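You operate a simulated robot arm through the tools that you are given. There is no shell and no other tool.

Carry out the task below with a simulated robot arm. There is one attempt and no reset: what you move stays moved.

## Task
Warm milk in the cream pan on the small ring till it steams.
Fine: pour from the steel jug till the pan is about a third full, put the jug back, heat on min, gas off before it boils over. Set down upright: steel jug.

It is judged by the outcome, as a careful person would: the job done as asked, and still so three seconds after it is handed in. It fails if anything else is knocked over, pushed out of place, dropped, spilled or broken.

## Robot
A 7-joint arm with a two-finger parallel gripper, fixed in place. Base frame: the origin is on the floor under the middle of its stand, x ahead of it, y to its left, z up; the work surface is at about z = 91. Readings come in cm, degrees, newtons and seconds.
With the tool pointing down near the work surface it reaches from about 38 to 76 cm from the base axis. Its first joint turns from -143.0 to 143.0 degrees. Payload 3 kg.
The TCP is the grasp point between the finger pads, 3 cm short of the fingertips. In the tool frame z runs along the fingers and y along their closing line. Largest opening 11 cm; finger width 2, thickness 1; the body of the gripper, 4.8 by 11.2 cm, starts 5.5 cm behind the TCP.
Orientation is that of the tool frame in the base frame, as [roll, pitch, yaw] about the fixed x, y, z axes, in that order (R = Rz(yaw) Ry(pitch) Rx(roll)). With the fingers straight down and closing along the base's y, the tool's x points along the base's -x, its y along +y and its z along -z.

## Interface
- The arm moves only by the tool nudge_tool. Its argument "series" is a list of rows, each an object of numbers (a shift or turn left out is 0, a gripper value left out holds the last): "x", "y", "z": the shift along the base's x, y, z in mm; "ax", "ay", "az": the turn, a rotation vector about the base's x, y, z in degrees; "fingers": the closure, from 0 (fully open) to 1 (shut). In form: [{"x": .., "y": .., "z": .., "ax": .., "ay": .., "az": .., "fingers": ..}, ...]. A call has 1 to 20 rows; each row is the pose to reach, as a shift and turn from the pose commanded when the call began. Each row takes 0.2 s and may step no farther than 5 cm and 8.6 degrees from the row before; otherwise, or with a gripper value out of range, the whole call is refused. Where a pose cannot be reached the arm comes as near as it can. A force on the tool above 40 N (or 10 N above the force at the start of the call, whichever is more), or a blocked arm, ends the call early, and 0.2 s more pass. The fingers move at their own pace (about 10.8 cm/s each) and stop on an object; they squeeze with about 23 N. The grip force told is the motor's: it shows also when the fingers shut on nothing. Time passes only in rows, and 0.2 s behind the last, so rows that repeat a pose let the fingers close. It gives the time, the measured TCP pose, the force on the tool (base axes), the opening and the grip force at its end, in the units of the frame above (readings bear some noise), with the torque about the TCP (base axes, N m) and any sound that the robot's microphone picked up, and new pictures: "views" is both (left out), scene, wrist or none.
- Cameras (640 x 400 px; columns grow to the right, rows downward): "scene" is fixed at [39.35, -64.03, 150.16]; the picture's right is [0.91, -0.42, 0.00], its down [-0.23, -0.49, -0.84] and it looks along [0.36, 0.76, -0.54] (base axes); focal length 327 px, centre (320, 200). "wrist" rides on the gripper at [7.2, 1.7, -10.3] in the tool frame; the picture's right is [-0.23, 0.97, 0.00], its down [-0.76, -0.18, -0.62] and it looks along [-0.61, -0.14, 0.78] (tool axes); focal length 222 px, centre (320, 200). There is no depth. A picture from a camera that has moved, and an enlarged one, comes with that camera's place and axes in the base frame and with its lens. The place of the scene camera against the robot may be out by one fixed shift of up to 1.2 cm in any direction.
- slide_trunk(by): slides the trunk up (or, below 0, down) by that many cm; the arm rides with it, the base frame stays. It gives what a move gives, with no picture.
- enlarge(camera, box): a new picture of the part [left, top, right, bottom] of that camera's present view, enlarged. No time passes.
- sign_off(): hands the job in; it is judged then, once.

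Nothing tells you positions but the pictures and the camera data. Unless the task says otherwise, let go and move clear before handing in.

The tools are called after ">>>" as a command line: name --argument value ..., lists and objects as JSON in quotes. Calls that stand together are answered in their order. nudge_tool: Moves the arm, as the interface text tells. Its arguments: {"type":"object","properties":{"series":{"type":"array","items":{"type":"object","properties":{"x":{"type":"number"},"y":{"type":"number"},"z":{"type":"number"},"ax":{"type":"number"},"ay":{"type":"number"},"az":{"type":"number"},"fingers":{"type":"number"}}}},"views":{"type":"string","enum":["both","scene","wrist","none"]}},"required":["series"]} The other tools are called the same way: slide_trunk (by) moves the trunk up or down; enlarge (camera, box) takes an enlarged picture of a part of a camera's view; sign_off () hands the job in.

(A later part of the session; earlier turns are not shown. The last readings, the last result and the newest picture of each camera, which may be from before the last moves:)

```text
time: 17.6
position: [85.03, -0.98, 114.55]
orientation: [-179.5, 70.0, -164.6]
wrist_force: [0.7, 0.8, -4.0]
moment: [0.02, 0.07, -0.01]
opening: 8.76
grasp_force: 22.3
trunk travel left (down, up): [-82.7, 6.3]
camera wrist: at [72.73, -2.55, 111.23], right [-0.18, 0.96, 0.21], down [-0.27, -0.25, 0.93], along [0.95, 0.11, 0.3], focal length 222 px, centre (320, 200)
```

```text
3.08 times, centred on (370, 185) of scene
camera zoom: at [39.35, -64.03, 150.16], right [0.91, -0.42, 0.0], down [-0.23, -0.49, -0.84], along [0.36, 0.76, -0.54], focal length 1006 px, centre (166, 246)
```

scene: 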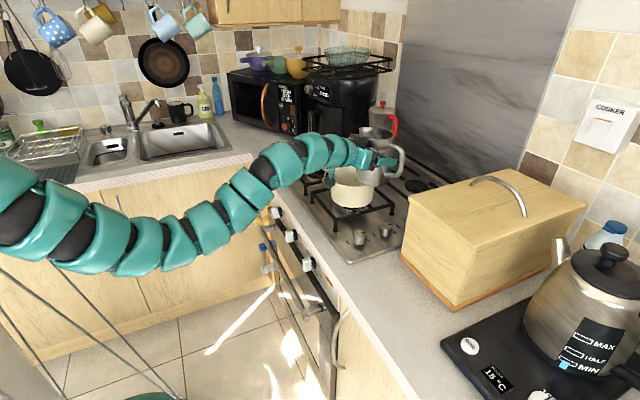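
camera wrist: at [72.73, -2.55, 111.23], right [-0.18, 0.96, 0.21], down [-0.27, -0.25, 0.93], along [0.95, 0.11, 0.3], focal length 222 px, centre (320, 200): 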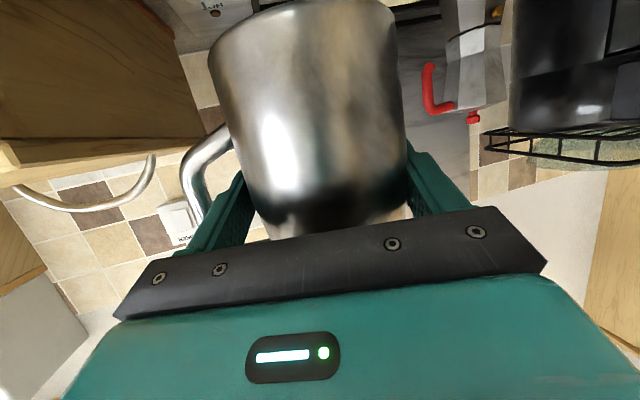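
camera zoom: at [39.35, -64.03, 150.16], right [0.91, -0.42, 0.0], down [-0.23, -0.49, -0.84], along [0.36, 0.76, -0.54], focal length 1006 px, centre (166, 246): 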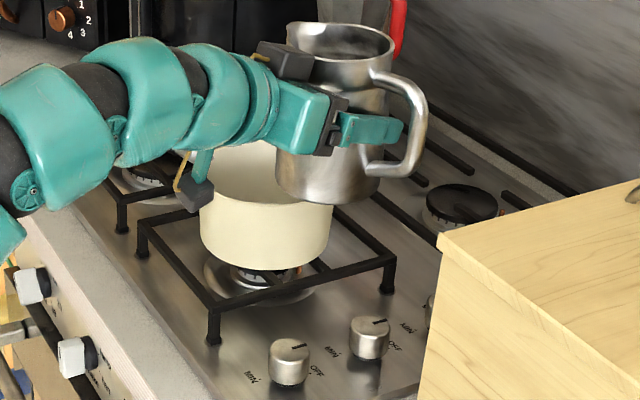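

The jug stands over the pan's near-right edge with its spout facing over the pan. I start tilting slowly to the left, first to 40°, which should still be short of pouring.

>>> nudge_tool --series '[{"ax": -5.8, "ay": -1.55}, {"ax": -11.6, "ay": -3.1}, {"ax": -17.4, "ay": -4.66}, {"ax": -23.2, "ay": -6.2}, {"ax": -29, "ay": -7.77}, {"ax": -34.8, "ay": -9.3}, {"ax": -38.6, "ay": -10.4}]'

>>> enlarge --camera "scene" --box '[290, 120, 450, 250]'

```text
time: 19.2
position: [84.98, -1.05, 114.42]
orientation: [-111.8, 45.9, -104.3]
wrist_force: [0.3, 0.0, -3.5]
moment: [0.02, 0.04, 0.05]
opening: 8.77
grasp_force: 23.1
trunk travel left (down, up): [-82.7, 6.3]
camera wrist: at [73.41, -4.95, 110.83], right [-0.15, 0.87, -0.47], down [-0.44, 0.36, 0.82], along [0.89, 0.33, 0.32], focal length 222 px, centre (320, 200)
```

scene: 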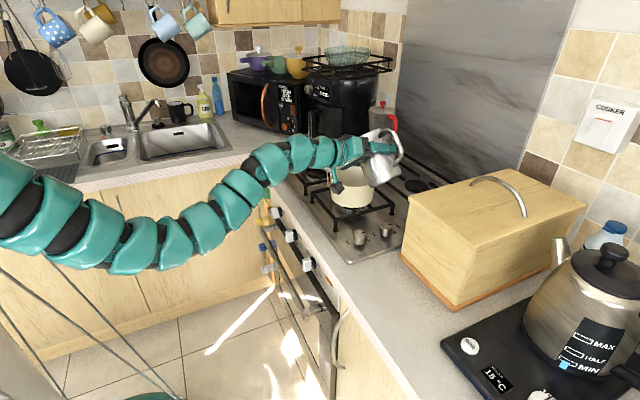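
wrist: 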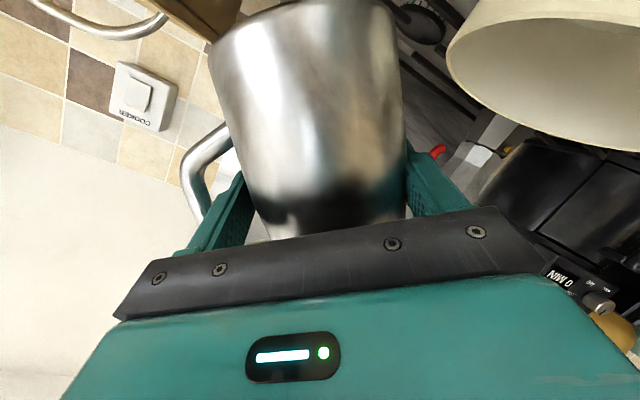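

```text
3.08 times, centred on (370, 185) of scene
camera zoom: at [39.35, -64.03, 150.16], right [0.91, -0.42, 0.0], down [-0.23, -0.49, -0.84], along [0.36, 0.76, -0.54], focal length 1006 px, centre (166, 246)
```

zoom: 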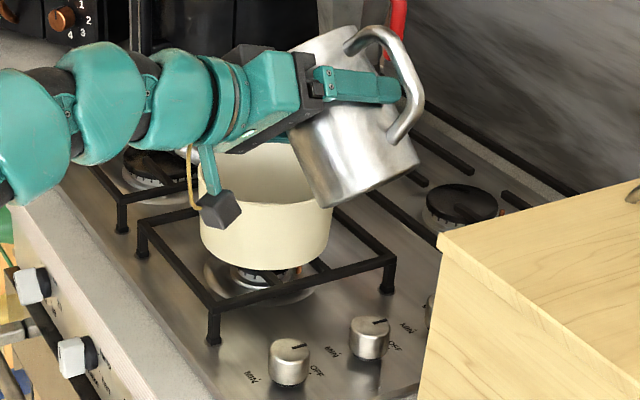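

No milk has left the spout yet, and the wrist camera now looks into the pan. I tilt on in small steps and watch for the stream.

>>> nudge_tool --series '[{"ax": -3.9, "ay": -1.04}, {"ax": -7.73, "ay": -2.07}, {"ax": -7.73, "ay": -2.07}]'

>>> enlarge --camera "wrist" --box '[340, 0, 640, 188]'

```text
time: 20.0
position: [85.17, -0.97, 114.41]
orientation: [-106.9, 38.8, -101.0]
wrist_force: [0.2, -1.1, -3.1]
moment: [0.05, 0.03, -0.01]
opening: 8.78
grasp_force: 22.6
trunk travel left (down, up): [-82.7, 6.3]
camera wrist: at [73.56, -5.41, 111.02], right [-0.13, 0.8, -0.58], down [-0.46, 0.47, 0.75], along [0.88, 0.37, 0.31], focal length 222 px, centre (320, 200)
```

scene: 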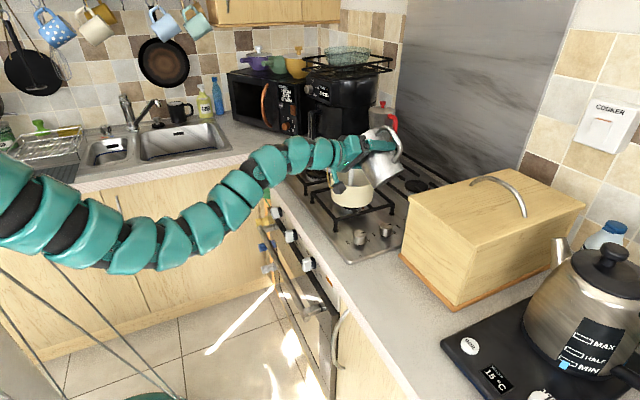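
wrist: 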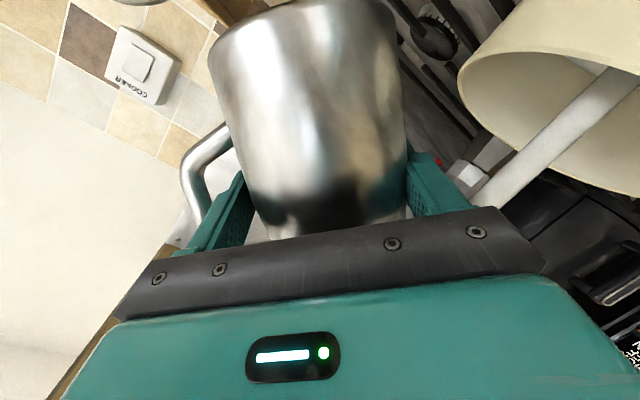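

```text
2.13 times, centred on (490, 94) of wrist
camera zoom: at [73.56, -5.41, 111.02], right [-0.13, 0.8, -0.58], down [-0.46, 0.47, 0.75], along [0.88, 0.37, 0.31], focal length 473 px, centre (-42, 426)
```

zoom: 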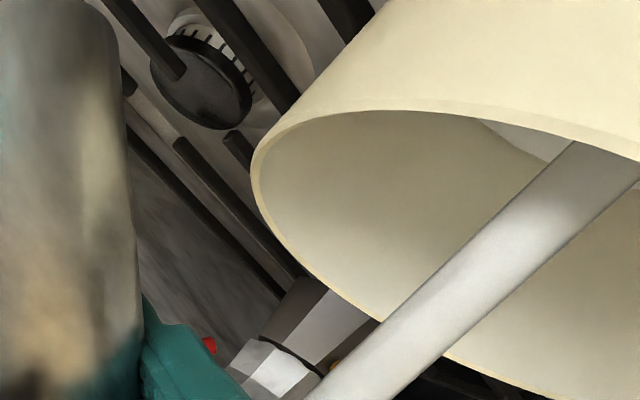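

Milk is pouring in a clean stream into the pan at 48°. I hold this tilt briefly and check the level.

>>> nudge_tool --series '[{"x": 0}, {"x": 0}]'

>>> enlarge --camera "wrist" --box '[340, 0, 640, 188]'

>>> enlarge --camera "scene" --box '[310, 140, 410, 220]'

```text
time: 20.6
position: [85.2, -1.03, 114.38]
orientation: [-106.9, 38.9, -101.0]
wrist_force: [0.7, 0.1, -2.9]
moment: [0.03, 0.03, -0.02]
opening: 8.79
grasp_force: 23.2
trunk travel left (down, up): [-82.7, 6.3]
camera wrist: at [73.56, -5.42, 111.01], right [-0.13, 0.8, -0.58], down [-0.46, 0.47, 0.75], along [0.88, 0.37, 0.31], focal length 222 px, centre (320, 200)
```

scene: 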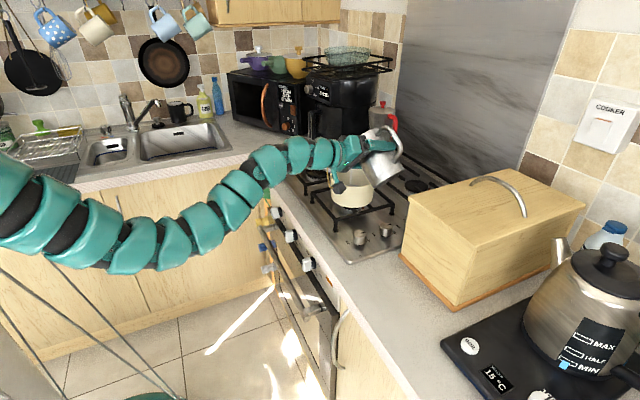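
wrist: 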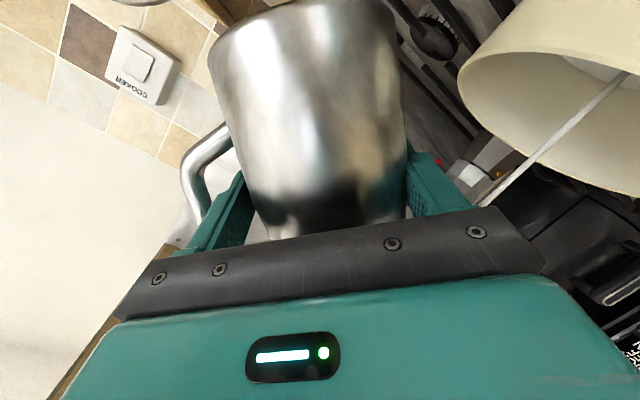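

```text
2.13 times, centred on (490, 94) of wrist
camera zoom: at [73.56, -5.42, 111.01], right [-0.13, 0.8, -0.58], down [-0.46, 0.47, 0.75], along [0.88, 0.37, 0.31], focal length 473 px, centre (-42, 426)
```

zoom: 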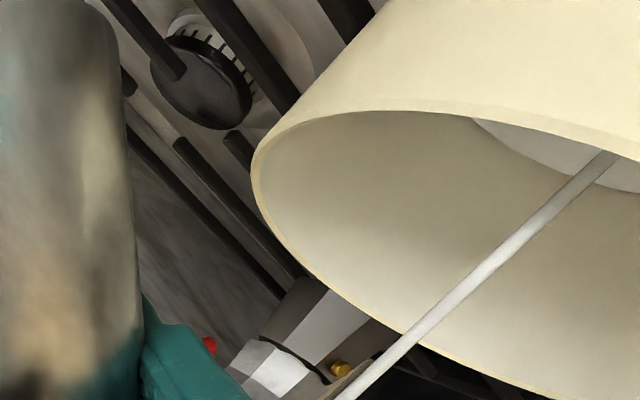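

```text
5.00 times, centred on (360, 180) of scene
camera zoom: at [39.35, -64.03, 150.16], right [0.91, -0.42, 0.0], down [-0.23, -0.49, -0.84], along [0.36, 0.76, -0.54], focal length 1635 px, centre (120, 300)
```

zoom: 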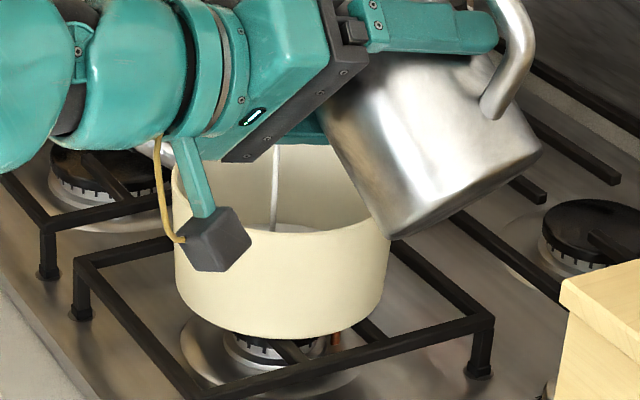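

The stream has thinned; the pan holds about 1 cm of milk so far. I hold until the flow stops and then take an exact look.

>>> nudge_tool --series '[{"x": 0}, {"x": 0}, {"x": 0}]'

>>> enlarge --camera "scene" --box '[325, 165, 385, 205]'

>>> enlarge --camera "wrist" --box '[340, 0, 640, 188]'

```text
time: 21.4
position: [85.1, -0.9, 114.4]
orientation: [-106.9, 38.8, -101.0]
wrist_force: [-0.4, 0.6, -2.8]
moment: [0.09, 0.04, 0.03]
opening: 8.76
grasp_force: 22.9
trunk travel left (down, up): [-82.7, 6.3]
camera wrist: at [73.56, -5.42, 111.02], right [-0.13, 0.8, -0.58], down [-0.46, 0.47, 0.75], along [0.88, 0.37, 0.31], focal length 222 px, centre (320, 200)
```

scene: 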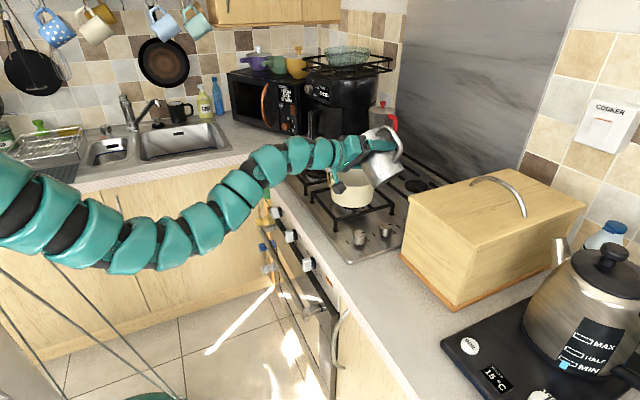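
wrist: 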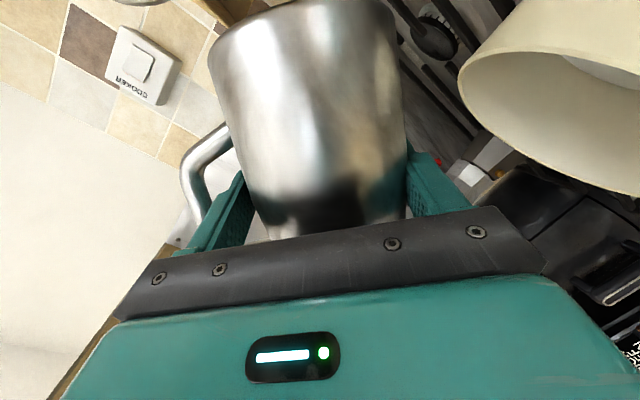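

```text
10.00 times, centred on (355, 185) of scene
camera zoom: at [39.35, -64.03, 150.16], right [0.91, -0.42, 0.0], down [-0.23, -0.49, -0.84], along [0.36, 0.76, -0.54], focal length 3271 px, centre (-30, 350)
```

zoom: 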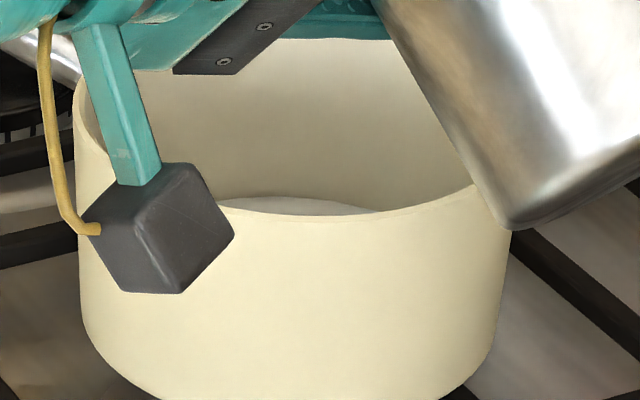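

```text
2.13 times, centred on (490, 94) of wrist
camera zoom: at [73.56, -5.42, 111.02], right [-0.13, 0.8, -0.58], down [-0.46, 0.47, 0.75], along [0.88, 0.37, 0.31], focal length 473 px, centre (-42, 426)
```

zoom: 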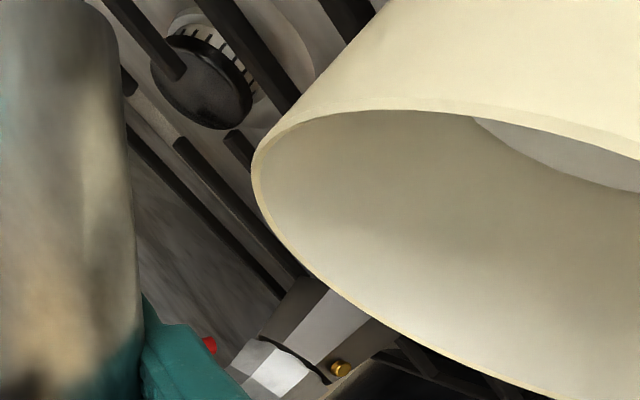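

The flow stopped by itself at this tilt, with about 0.6 cm in the pan (a third would be about 2.4 cm). I tilt a further 6° in small steps and hold again.

>>> nudge_tool --series '[{"ax": -1.93, "ay": -0.52}, {"ax": -3.86, "ay": -1.04}, {"ax": -5.8, "ay": -1.55}, {"ax": -5.8, "ay": -1.55}, {"ax": -5.8, "ay": -1.55}, {"ax": -5.8, "ay": -1.55}, {"ax": -5.8, "ay": -1.55}]'

>>> enlarge --camera "scene" --box '[325, 165, 385, 205]'

>>> enlarge --camera "wrist" --box '[340, 0, 640, 188]'

```text
time: 23.0
position: [85.01, -0.99, 114.35]
orientation: [-103.8, 33.4, -99.2]
wrist_force: [-0.8, 0.4, -2.4]
moment: [0.08, 0.06, 0.01]
opening: 8.79
grasp_force: 22.6
trunk travel left (down, up): [-82.7, 6.3]
camera wrist: at [73.63, -5.75, 111.1], right [-0.12, 0.74, -0.66], down [-0.48, 0.54, 0.69], along [0.87, 0.4, 0.29], focal length 222 px, centre (320, 200)
```

scene: 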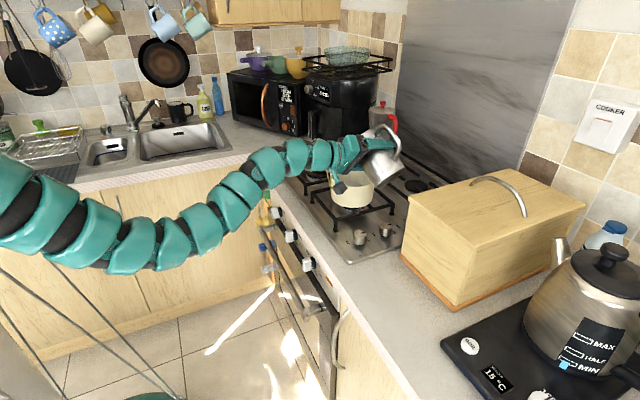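
wrist: 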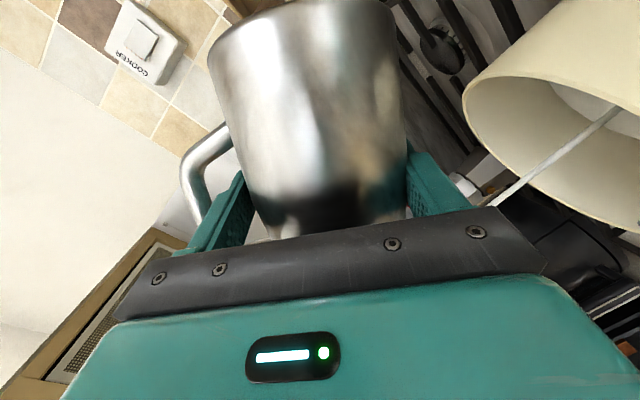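

```text
10.00 times, centred on (355, 185) of scene
camera zoom: at [39.35, -64.03, 150.16], right [0.91, -0.42, 0.0], down [-0.23, -0.49, -0.84], along [0.36, 0.76, -0.54], focal length 3271 px, centre (-30, 350)
```

zoom: 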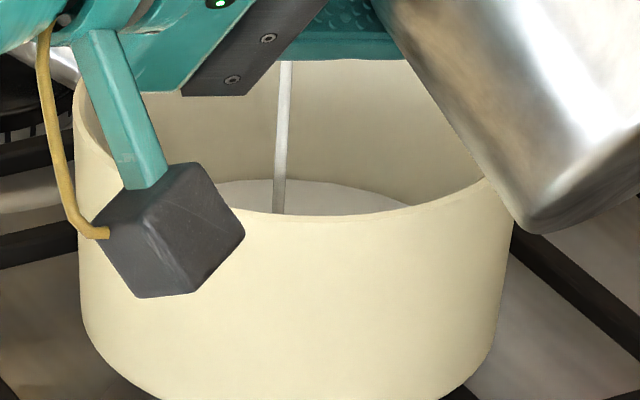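

```text
2.13 times, centred on (490, 94) of wrist
camera zoom: at [73.63, -5.75, 111.1], right [-0.12, 0.74, -0.66], down [-0.48, 0.54, 0.69], along [0.87, 0.4, 0.29], focal length 473 px, centre (-42, 426)
```

zoom: 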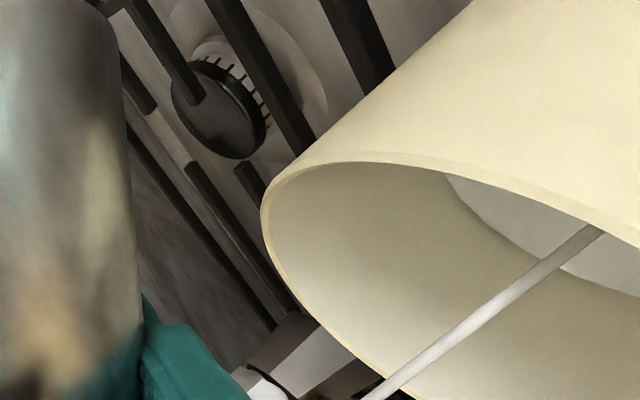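

The milk is at roughly 1.2 cm and still trickling. I hold for the flow to finish.

>>> nudge_tool --series '[{"x": 0}, {"x": 0}, {"x": 0}, {"x": 0}, {"x": 0}]' --views "scene"

>>> enlarge --camera "scene" --box '[325, 165, 385, 205]'

```text
time: 24.2
position: [85.19, -1.02, 114.28]
orientation: [-103.8, 33.4, -99.1]
wrist_force: [-0.2, 0.9, -3.0]
moment: [0.06, 0.03, 0.0]
opening: 8.79
grasp_force: 23.6
trunk travel left (down, up): [-82.7, 6.3]
```

scene: 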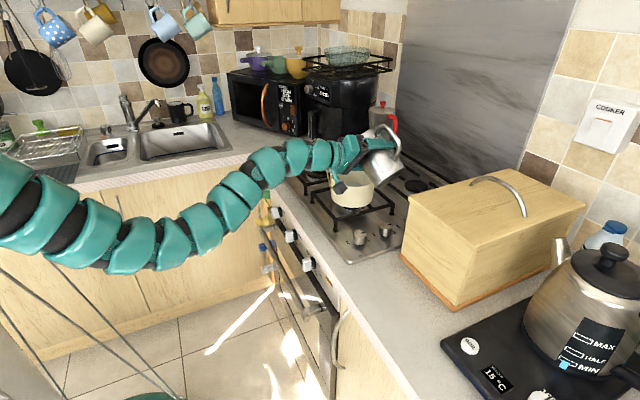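

```text
10.00 times, centred on (355, 185) of scene
camera zoom: at [39.35, -64.03, 150.16], right [0.91, -0.42, 0.0], down [-0.23, -0.49, -0.84], along [0.36, 0.76, -0.54], focal length 3271 px, centre (-30, 350)
```

zoom: 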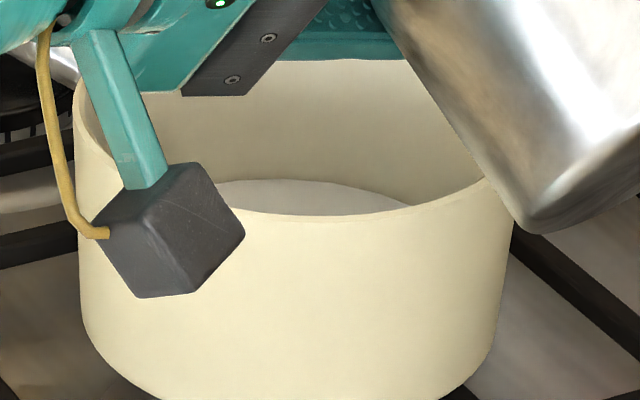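

The flow has stopped at about 1.2 cm. I add another 6° of tilt, hold for the flow to finish, and measure again.

>>> nudge_tool --series '[{"ax": -1.93, "ay": -0.52}, {"ax": -3.86, "ay": -1.04}, {"ax": -5.8, "ay": -1.55}, {"ax": -5.8, "ay": -1.55}, {"ax": -5.8, "ay": -1.55}, {"ax": -5.8, "ay": -1.55}, {"ax": -5.8, "ay": -1.55}, {"ax": -5.8, "ay": -1.55}, {"ax": -5.8, "ay": -1.55}, {"ax": -5.8, "ay": -1.55}, {"ax": -5.8, "ay": -1.55}]'

>>> enlarge --camera "scene" --box '[325, 165, 385, 205]'

>>> enlarge --camera "wrist" --box '[340, 0, 640, 188]'

```text
time: 26.6
position: [85.03, -1.04, 114.38]
orientation: [-100.9, 27.9, -97.7]
wrist_force: [-1.0, -0.2, -4.1]
moment: [0.05, 0.03, 0.04]
opening: 8.78
grasp_force: 22.9
trunk travel left (down, up): [-82.7, 6.3]
camera wrist: at [73.72, -6.11, 111.26], right [-0.1, 0.67, -0.74], down [-0.5, 0.61, 0.62], along [0.86, 0.43, 0.27], focal length 222 px, centre (320, 200)
```

scene: 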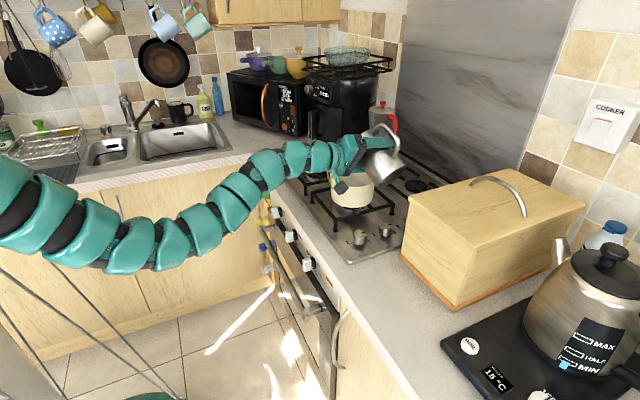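
wrist: 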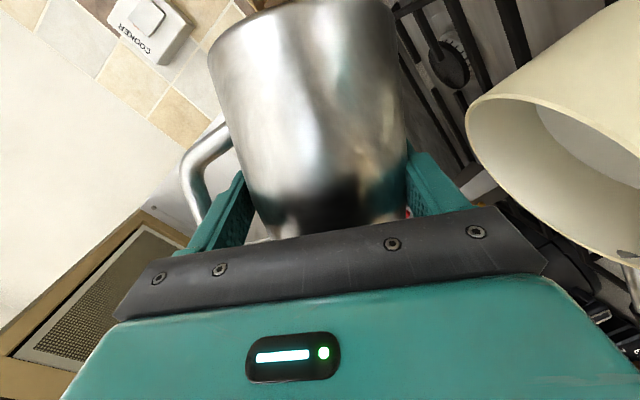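

```text
10.00 times, centred on (355, 185) of scene
camera zoom: at [39.35, -64.03, 150.16], right [0.91, -0.42, 0.0], down [-0.23, -0.49, -0.84], along [0.36, 0.76, -0.54], focal length 3271 px, centre (-30, 350)
```

zoom: 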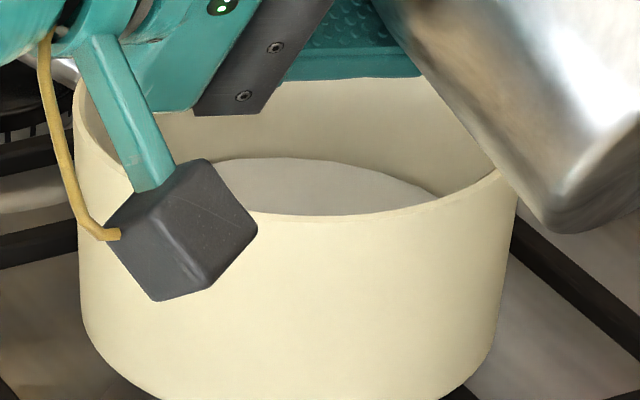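

```text
2.13 times, centred on (490, 94) of wrist
camera zoom: at [73.72, -6.11, 111.26], right [-0.1, 0.67, -0.74], down [-0.5, 0.61, 0.62], along [0.86, 0.43, 0.27], focal length 473 px, centre (-42, 426)
```

zoom: 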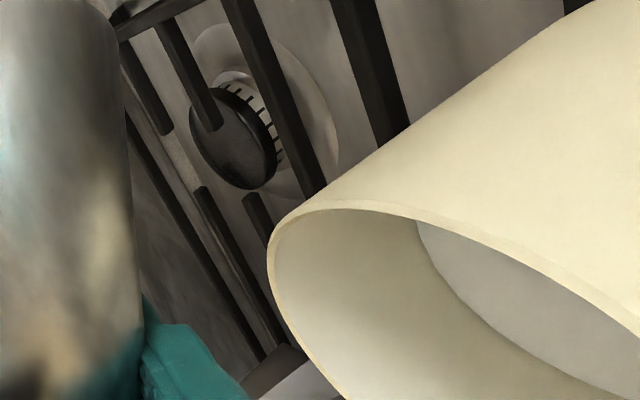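

The pan is at about 2.0 cm of 7.2 cm (28 %) and the flow has stopped. I add 3° more to bring it to a third.

>>> nudge_tool --series '[{"ax": -1.45, "ay": -0.39}, {"ax": -2.9, "ay": -0.78}, {"ax": -2.9, "ay": -0.78}, {"ax": -2.9, "ay": -0.78}, {"ax": -2.9, "ay": -0.78}, {"ax": -2.9, "ay": -0.78}, {"ax": -2.9, "ay": -0.78}, {"ax": -2.9, "ay": -0.78}, {"ax": -2.9, "ay": -0.78}]'

>>> enlarge --camera "scene" --box '[325, 165, 385, 205]'

>>> enlarge --camera "wrist" --box '[340, 50, 640, 238]'

```text
time: 28.6
position: [85.15, -1.0, 114.43]
orientation: [-99.7, 25.1, -97.1]
wrist_force: [0.3, 0.0, -3.7]
moment: [0.04, 0.05, 0.0]
opening: 8.78
grasp_force: 22.9
trunk travel left (down, up): [-82.7, 6.3]
camera wrist: at [73.77, -6.23, 111.41], right [-0.09, 0.63, -0.77], down [-0.51, 0.64, 0.58], along [0.86, 0.44, 0.26], focal length 222 px, centre (320, 200)
```

scene: 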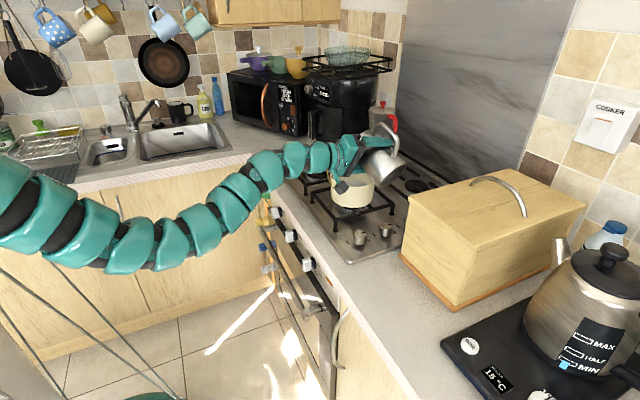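
wrist: 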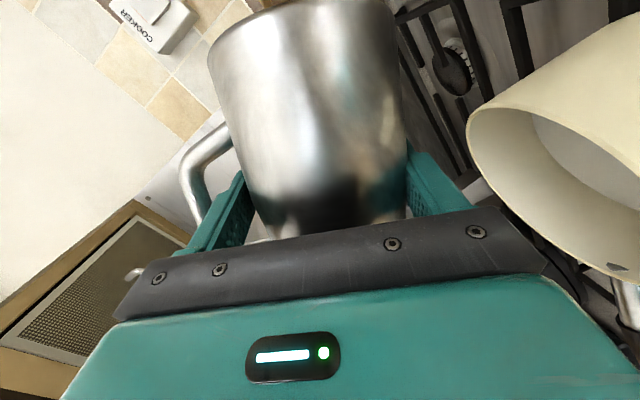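

```text
10.00 times, centred on (355, 185) of scene
camera zoom: at [39.35, -64.03, 150.16], right [0.91, -0.42, 0.0], down [-0.23, -0.49, -0.84], along [0.36, 0.76, -0.54], focal length 3271 px, centre (-30, 350)
```

zoom: 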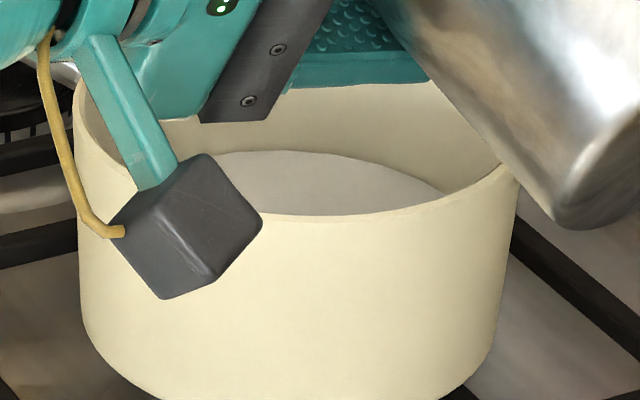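

```text
2.13 times, centred on (490, 144) of wrist
camera zoom: at [73.77, -6.23, 111.41], right [-0.09, 0.63, -0.77], down [-0.51, 0.64, 0.58], along [0.86, 0.44, 0.26], focal length 473 px, centre (-42, 319)
```

zoom: 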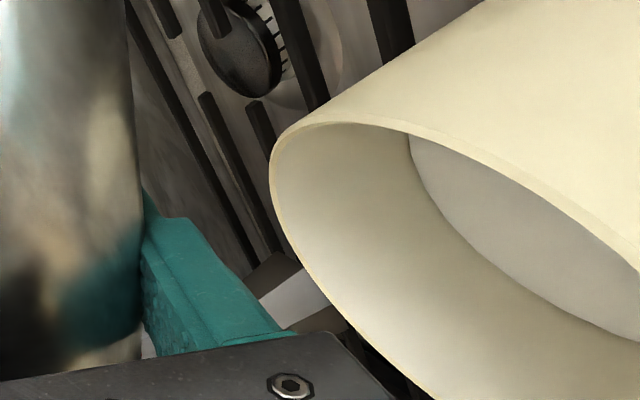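

The level is about 2.25 cm (31 %). One last small tilt of 1.5° brings it to a third; then I'll tip the jug back upright.

>>> nudge_tool --series '[{"ax": -1.45, "ay": -0.39}, {"ax": -1.45, "ay": -0.39}, {"ax": -1.45, "ay": -0.39}, {"ax": -1.45, "ay": -0.39}, {"ax": -1.45, "ay": -0.39}, {"ax": -1.45, "ay": -0.39}, {"ax": -1.45, "ay": -0.39}]' --views "scene"

>>> enlarge --camera "scene" --box '[325, 165, 385, 205]'

```text
time: 30.2
position: [85.11, -0.97, 114.4]
orientation: [-99.0, 23.7, -96.8]
wrist_force: [0.2, 0.7, -3.4]
moment: [0.08, 0.11, 0.0]
opening: 8.78
grasp_force: 23.0
trunk travel left (down, up): [-82.7, 6.3]
```

scene: 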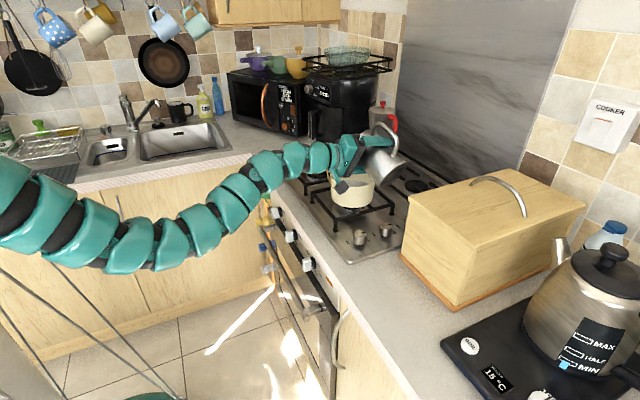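

```text
10.00 times, centred on (355, 185) of scene
camera zoom: at [39.35, -64.03, 150.16], right [0.91, -0.42, 0.0], down [-0.23, -0.49, -0.84], along [0.36, 0.76, -0.54], focal length 3271 px, centre (-30, 350)
```

zoom: 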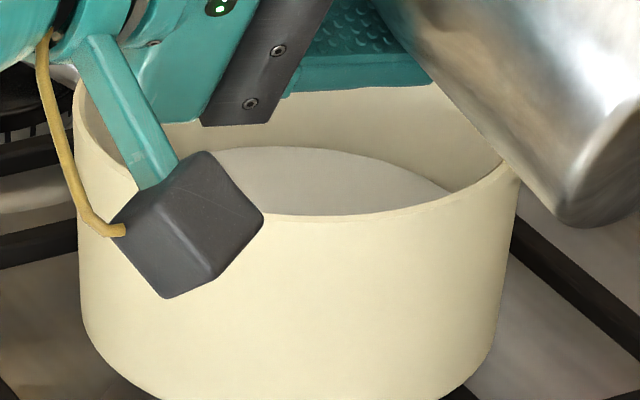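

The pan is now a third full (about 2.4 of 7.2 cm). I tip the jug back upright over the pan.

>>> nudge_tool --series '[{"ax": 6.92, "ay": 1.856}, {"ax": 13.84, "ay": 3.71}, {"ax": 20.76, "ay": 5.57}, {"ax": 27.68, "ay": 7.42}, {"ax": 34.6, "ay": 9.28}, {"ax": 41.52, "ay": 11.13}, {"ax": 48.44, "ay": 12.99}, {"ax": 55.36, "ay": 14.85}, {"ax": 62.28, "ay": 16.7}, {"ax": 62.28, "ay": 16.7}]'

>>> enlarge --camera "scene" --box '[290, 120, 450, 250]'

```text
time: 32.4
position: [85.14, -0.93, 114.43]
orientation: [-179.6, 70.1, -164.7]
wrist_force: [-0.2, 0.1, -3.0]
moment: [-0.01, 0.08, 0.01]
opening: 8.77
grasp_force: 23.2
trunk travel left (down, up): [-82.7, 6.3]
camera wrist: at [72.79, -2.48, 111.18], right [-0.18, 0.96, 0.21], down [-0.27, -0.25, 0.93], along [0.95, 0.11, 0.3], focal length 222 px, centre (320, 200)
```

scene: 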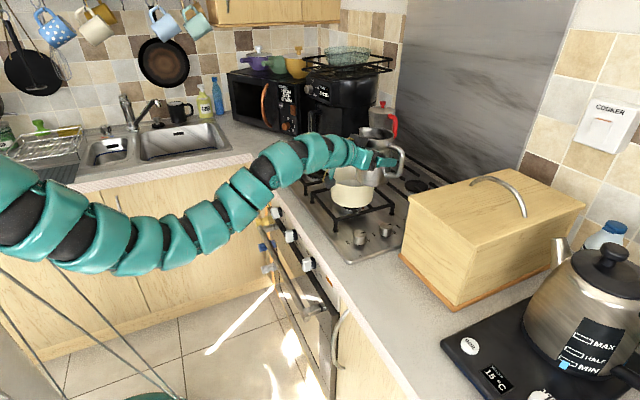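
wrist: 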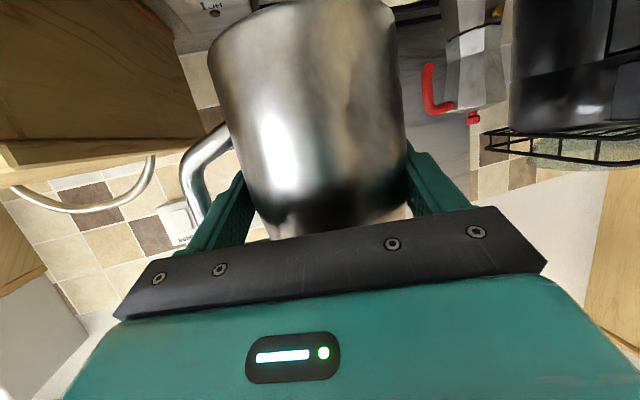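

```text
3.08 times, centred on (370, 185) of scene
camera zoom: at [39.35, -64.03, 150.16], right [0.91, -0.42, 0.0], down [-0.23, -0.49, -0.84], along [0.36, 0.76, -0.54], focal length 1006 px, centre (166, 246)
```

zoom: 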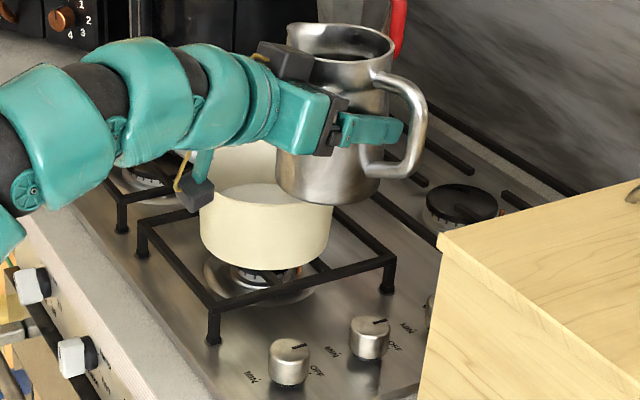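

The jug is upright and level, and nothing is spilled. I carry it back the same way it came: away from the pan first, then right to its place.

>>> nudge_tool --series '[{"x": -6, "y": -7}, {"x": -18, "y": -19}, {"x": -35, "y": -37}, {"x": -53, "y": -57}, {"x": -73, "y": -75}, {"x": -88, "y": -88}, {"x": -98, "y": -93}, {"x": -98, "y": -93}]' --views "none"

>>> nudge_tool --series '[{"y": -10, "az": -2}, {"y": -25, "az": -5}, {"y": -45, "az": -9}, {"y": -65, "az": -13}, {"y": -85, "az": -17}, {"y": -105, "az": -21}, {"y": -125, "az": -25}, {"y": -145, "az": -29}, {"y": -165, "az": -33}, {"y": -180, "az": -36}, {"y": -190, "az": -37.5}, {"y": -190, "az": -37.5}]'

```text
time: 34.2
position: [75.19, -10.34, 114.33]
orientation: [-179.5, 70.0, -164.6]
wrist_force: [0.0, 0.1, -4.0]
moment: [0.01, 0.05, 0.02]
opening: 8.77
grasp_force: 23.2
trunk travel left (down, up): [-82.7, 6.3]
```

```text
time: 36.8
position: [75.33, -29.32, 114.41]
orientation: [-179.4, 70.1, 158.0]
wrist_force: [0.7, -0.2, -3.3]
moment: [0.03, -0.01, 0.02]
opening: 8.76
grasp_force: 23.0
trunk travel left (down, up): [-82.7, 6.3]
camera wrist: at [64.48, -23.06, 111.15], right [0.45, 0.87, 0.21], down [-0.37, -0.04, 0.93], along [0.82, -0.49, 0.3], focal length 222 px, centre (320, 200)
```

scene: 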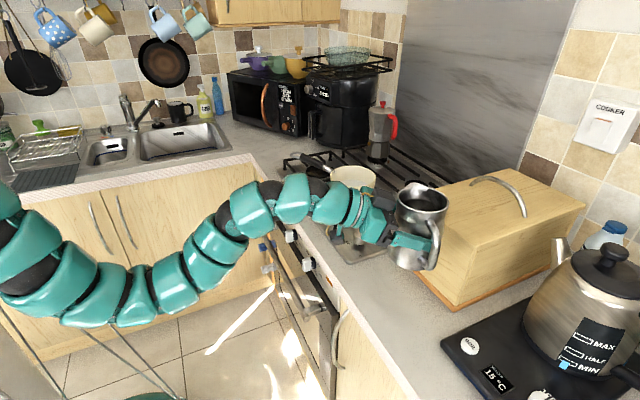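
wrist: 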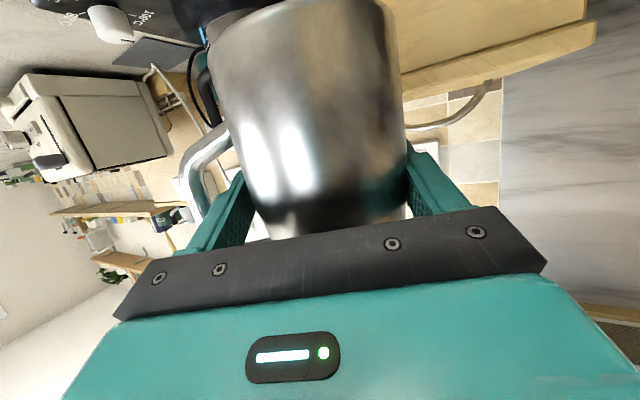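

The jug is back above its place. I lower it, slowing near the counter and feeling for contact.

>>> nudge_tool --series '[{"z": -15}, {"z": -40}, {"z": -65}, {"z": -90}, {"z": -112}, {"z": -130}, {"z": -142}, {"z": -150}, {"z": -154}, {"z": -154}]' --views "none"

>>> nudge_tool --series '[{"z": -1}, {"z": -2}, {"z": -3}, {"z": -4}, {"z": -5}, {"z": -6}, {"z": -6}]'

>>> enlarge --camera "scene" --box '[330, 240, 450, 340]'

```text
time: 39.0
position: [75.27, -29.3, 99.01]
orientation: [-179.4, 70.0, 157.9]
wrist_force: [-0.7, -0.5, -3.2]
moment: [0.06, 0.06, 0.0]
opening: 8.79
grasp_force: 23.0
trunk travel left (down, up): [-82.7, 6.3]
```

```text
time: 40.6
position: [75.46, -29.3, 98.54]
orientation: [-179.4, 70.2, 157.9]
wrist_force: [1.6, -0.9, 0.3]
moment: [0.11, 0.0, -0.01]
opening: 8.77
grasp_force: 22.9
trunk travel left (down, up): [-82.7, 6.3]
camera wrist: at [64.53, -23.08, 95.23], right [0.45, 0.87, 0.21], down [-0.37, -0.04, 0.93], along [0.82, -0.49, 0.31], focal length 222 px, centre (320, 200)
```

scene: 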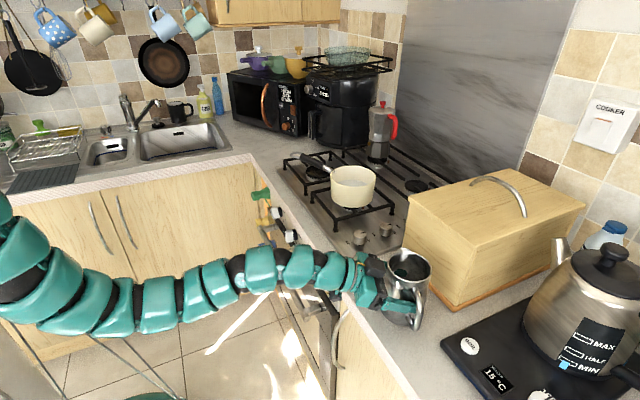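
wrist: 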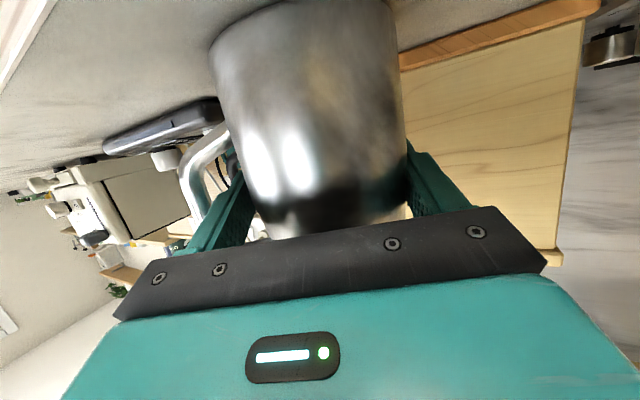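

```text
4.00 times, centred on (390, 290) of scene
camera zoom: at [39.35, -64.03, 150.16], right [0.91, -0.42, 0.0], down [-0.23, -0.49, -0.84], along [0.36, 0.76, -0.54], focal length 1308 px, centre (40, -160)
```

zoom: 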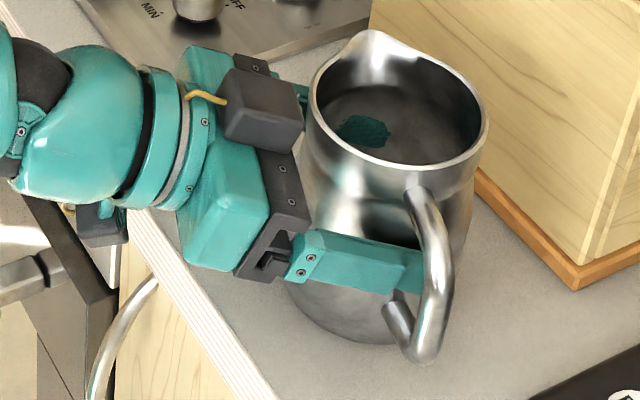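

The counter now carries the jug's weight (force about 0), and it stands exactly where it was. I open the fingers and back straight out of the handle loop.

>>> nudge_tool --series '[{"fingers": 0.2}, {"fingers": 0.16}, {"fingers": 0.1}, {"fingers": 0.0}, {"fingers": 0}, {"fingers": 0}]'

>>> enlarge --camera "scene" --box '[330, 240, 450, 340]'

```text
time: 42.0
position: [75.24, -29.42, 98.48]
orientation: [-179.3, 70.1, 158.0]
wrist_force: [-0.5, 0.0, -0.6]
moment: [-0.05, 0.03, -0.01]
opening: 10.99
grasp_force: 0.1
trunk travel left (down, up): [-82.7, 6.3]
camera wrist: at [64.51, -23.05, 95.2], right [0.45, 0.87, 0.21], down [-0.37, -0.04, 0.93], along [0.82, -0.49, 0.3], focal length 222 px, centre (320, 200)
```

scene: 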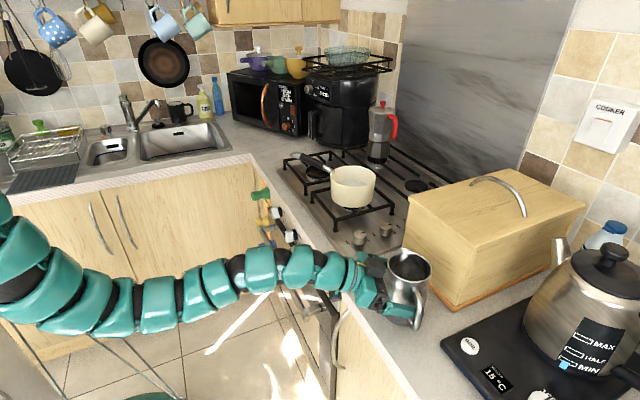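
wrist: 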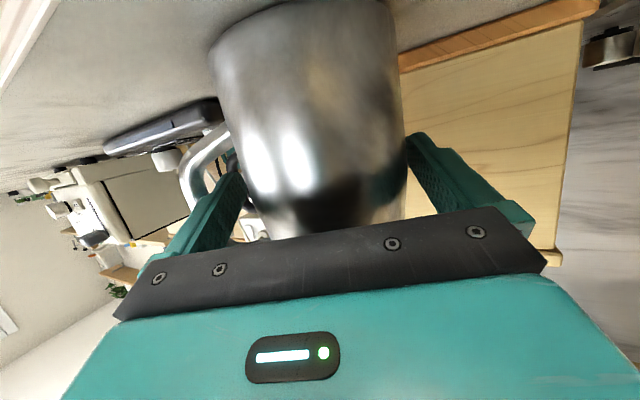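

```text
4.00 times, centred on (390, 290) of scene
camera zoom: at [39.35, -64.03, 150.16], right [0.91, -0.42, 0.0], down [-0.23, -0.49, -0.84], along [0.36, 0.76, -0.54], focal length 1308 px, centre (40, -160)
```

zoom: 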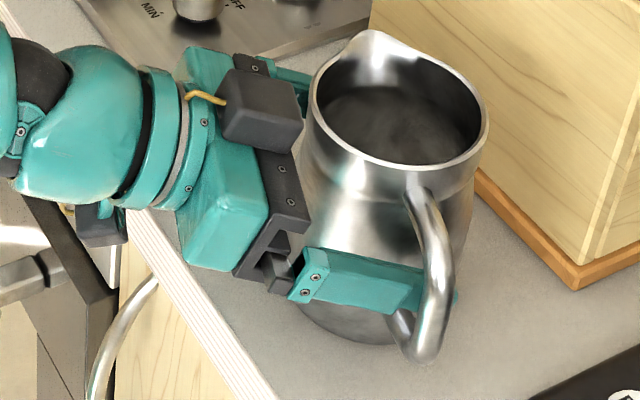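

Released cleanly; the jug stands upright in its place. I back the fingers straight out along the approach line and check the jug stays put.

>>> nudge_tool --series '[{"x": -10, "y": 4}, {"x": -28, "y": 11}, {"x": -46, "y": 19}, {"x": -65, "y": 27}, {"x": -83, "y": 34}, {"x": -102, "y": 42}, {"x": -120, "y": 50}]'

>>> enlarge --camera "scene" --box '[310, 150, 450, 340]'

>>> enlarge --camera "scene" --box '[325, 160, 385, 200]'

```text
time: 43.6
position: [63.22, -24.42, 98.39]
orientation: [-179.6, 70.1, 157.9]
wrist_force: [-0.1, 0.0, 0.7]
moment: [0.01, 0.01, 0.0]
opening: 10.98
grasp_force: 0.0
trunk travel left (down, up): [-82.7, 6.3]
camera wrist: at [52.43, -18.14, 95.19], right [0.45, 0.87, 0.21], down [-0.37, -0.04, 0.93], along [0.82, -0.49, 0.3], focal length 222 px, centre (320, 200)
```

scene: 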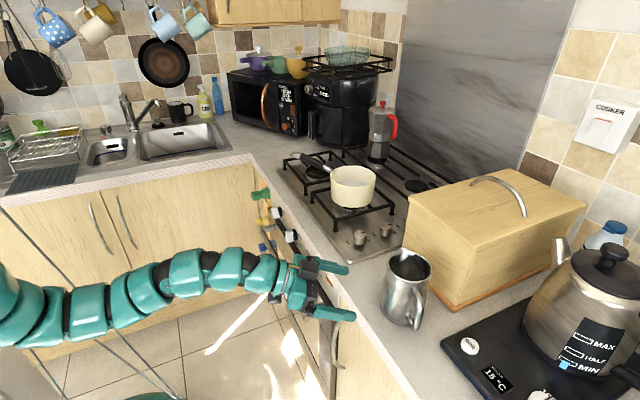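
wrist: 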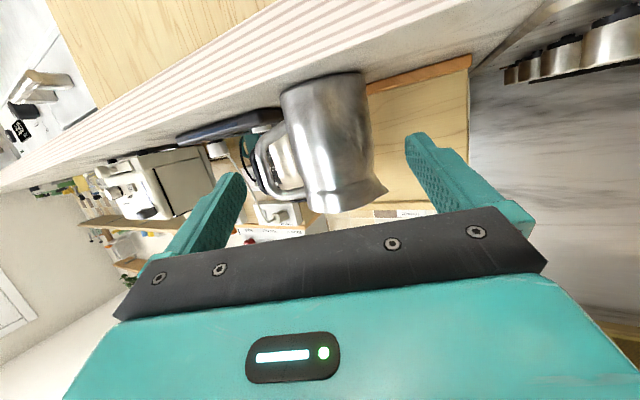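

```text
2.11 times, centred on (380, 245) of scene
camera zoom: at [39.35, -64.03, 150.16], right [0.91, -0.42, 0.0], down [-0.23, -0.49, -0.84], along [0.36, 0.76, -0.54], focal length 689 px, centre (194, 105)
```

zoom: 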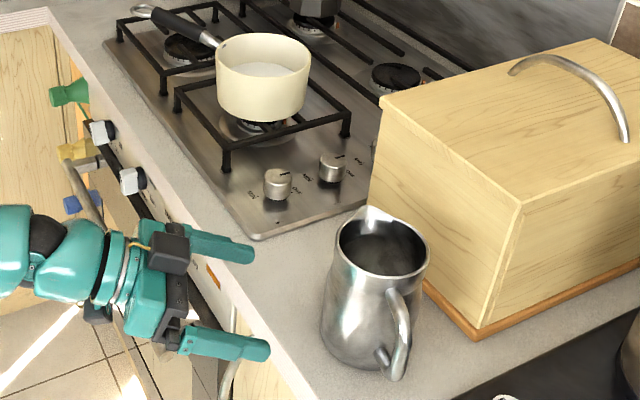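

```text
10.00 times, centred on (355, 180) of scene
camera zoom: at [39.35, -64.03, 150.16], right [0.91, -0.42, 0.0], down [-0.23, -0.49, -0.84], along [0.36, 0.76, -0.54], focal length 3271 px, centre (-30, 400)
```

zoom: 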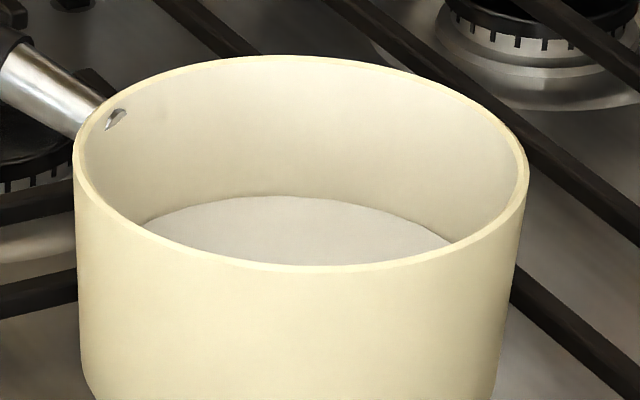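

The jug is back in its place and the pan is a third full with nothing spilled. Next is the knob of the front-right ring; the four knobs show at the top right of the wrist picture, so I take a closer look to fix their height and place.

>>> enlarge --camera "wrist" --box '[480, 0, 640, 100]'

>>> enlarge --camera "scene" --box '[330, 210, 410, 260]'

```text
4.00 times, centred on (560, 50) of wrist
camera zoom: at [52.43, -18.14, 95.19], right [0.45, 0.87, 0.21], down [-0.37, -0.04, 0.93], along [0.82, -0.49, 0.3], focal length 888 px, centre (-640, 800)
```

zoom: 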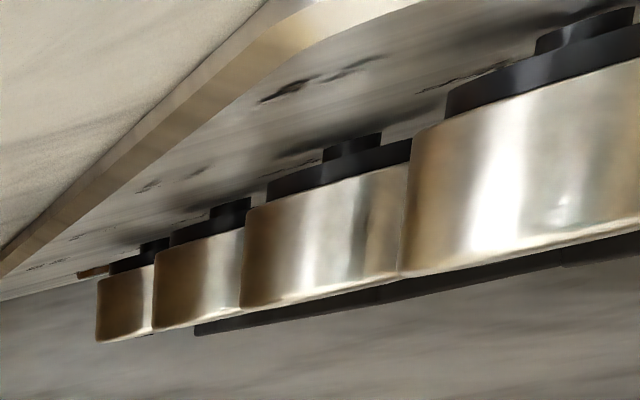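

```text
8.00 times, centred on (370, 235) of scene
camera zoom: at [39.35, -64.03, 150.16], right [0.91, -0.42, 0.0], down [-0.23, -0.49, -0.84], along [0.36, 0.76, -0.54], focal length 2616 px, centre (-80, -80)
```

zoom: 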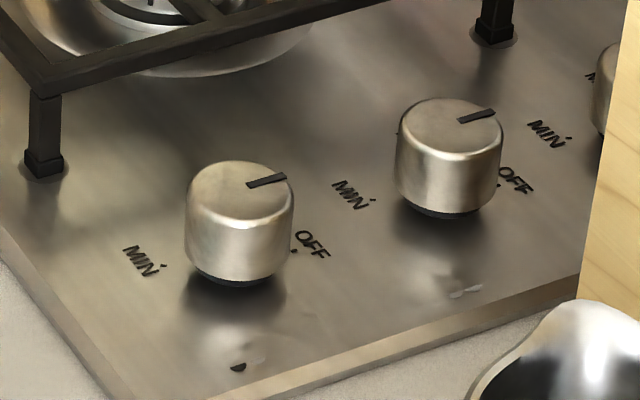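

Knob 1 measures about 3.6 cm across, centred near (79.1, -7.0) with its top at z≈95. I raise the tool clear, tip it more upright (25° off vertical), and half close the fingers to 6 cm.

>>> nudge_tool --series '[{"z": 30, "fingers": 0.0}, {"z": 60, "ax": 2.8, "ay": 6.9}, {"z": 85, "ax": 5.6, "ay": 13.9, "fingers": 0.45}, {"z": 105, "ax": 8.5, "ay": 20.8}, {"z": 120, "ax": 11.3, "ay": 27.8}, {"z": 130, "ax": 14.1, "ay": 34.7}, {"z": 136, "ax": 16.9, "ay": 41.7}, {"z": 136, "ax": 16.9, "ay": 41.7}]' --views "none"

>>> nudge_tool --series '[{"x": 20, "y": 30, "az": -6}, {"x": 45, "y": 65, "az": -12}, {"x": 70, "y": 100, "az": -18}, {"x": 95, "y": 130, "az": -22.9}, {"x": 120, "y": 160, "az": -22.9}, {"x": 135, "y": 180, "az": -22.9}]'

```text
time: 45.4
position: [63.34, -24.34, 112.19]
orientation: [-179.3, 25.1, 158.0]
wrist_force: [0.3, 0.4, 0.1]
moment: [-0.01, 0.02, 0.01]
opening: 6.05
grasp_force: 0.1
trunk travel left (down, up): [-82.7, 6.3]
```

```text
time: 46.8
position: [76.71, -6.16, 111.98]
orientation: [-179.3, 24.9, 135.1]
wrist_force: [-0.3, 0.8, -0.2]
moment: [0.0, -0.01, 0.01]
opening: 6.06
grasp_force: 0.0
trunk travel left (down, up): [-82.7, 6.3]
camera wrist: at [70.25, 2.75, 118.26], right [0.84, 0.54, 0.09], down [0.18, -0.42, 0.89], along [0.52, -0.73, -0.45], focal length 222 px, centre (320, 200)
```

scene: 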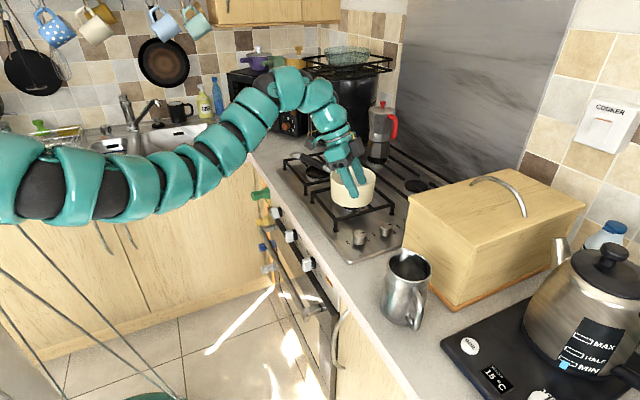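
wrist: 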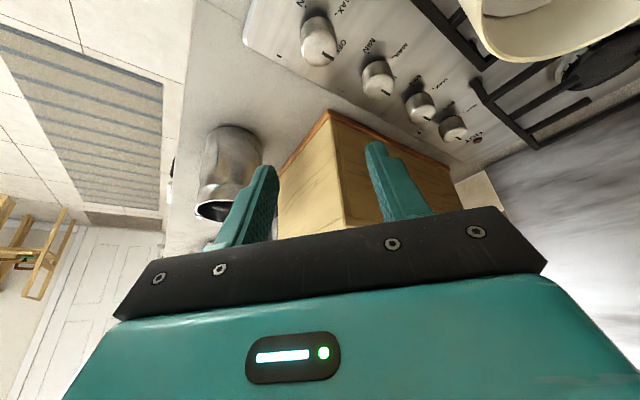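

>>> enlarge --camera "wrist" --box '[260, 0, 420, 100]'

```text
4.00 times, centred on (340, 50) of wrist
camera zoom: at [70.25, 2.75, 118.26], right [0.84, 0.54, 0.09], down [0.18, -0.42, 0.89], along [0.52, -0.73, -0.45], focal length 888 px, centre (240, 800)
```

zoom: 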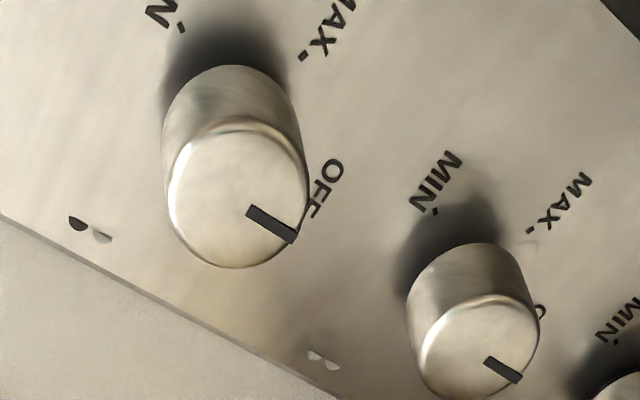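

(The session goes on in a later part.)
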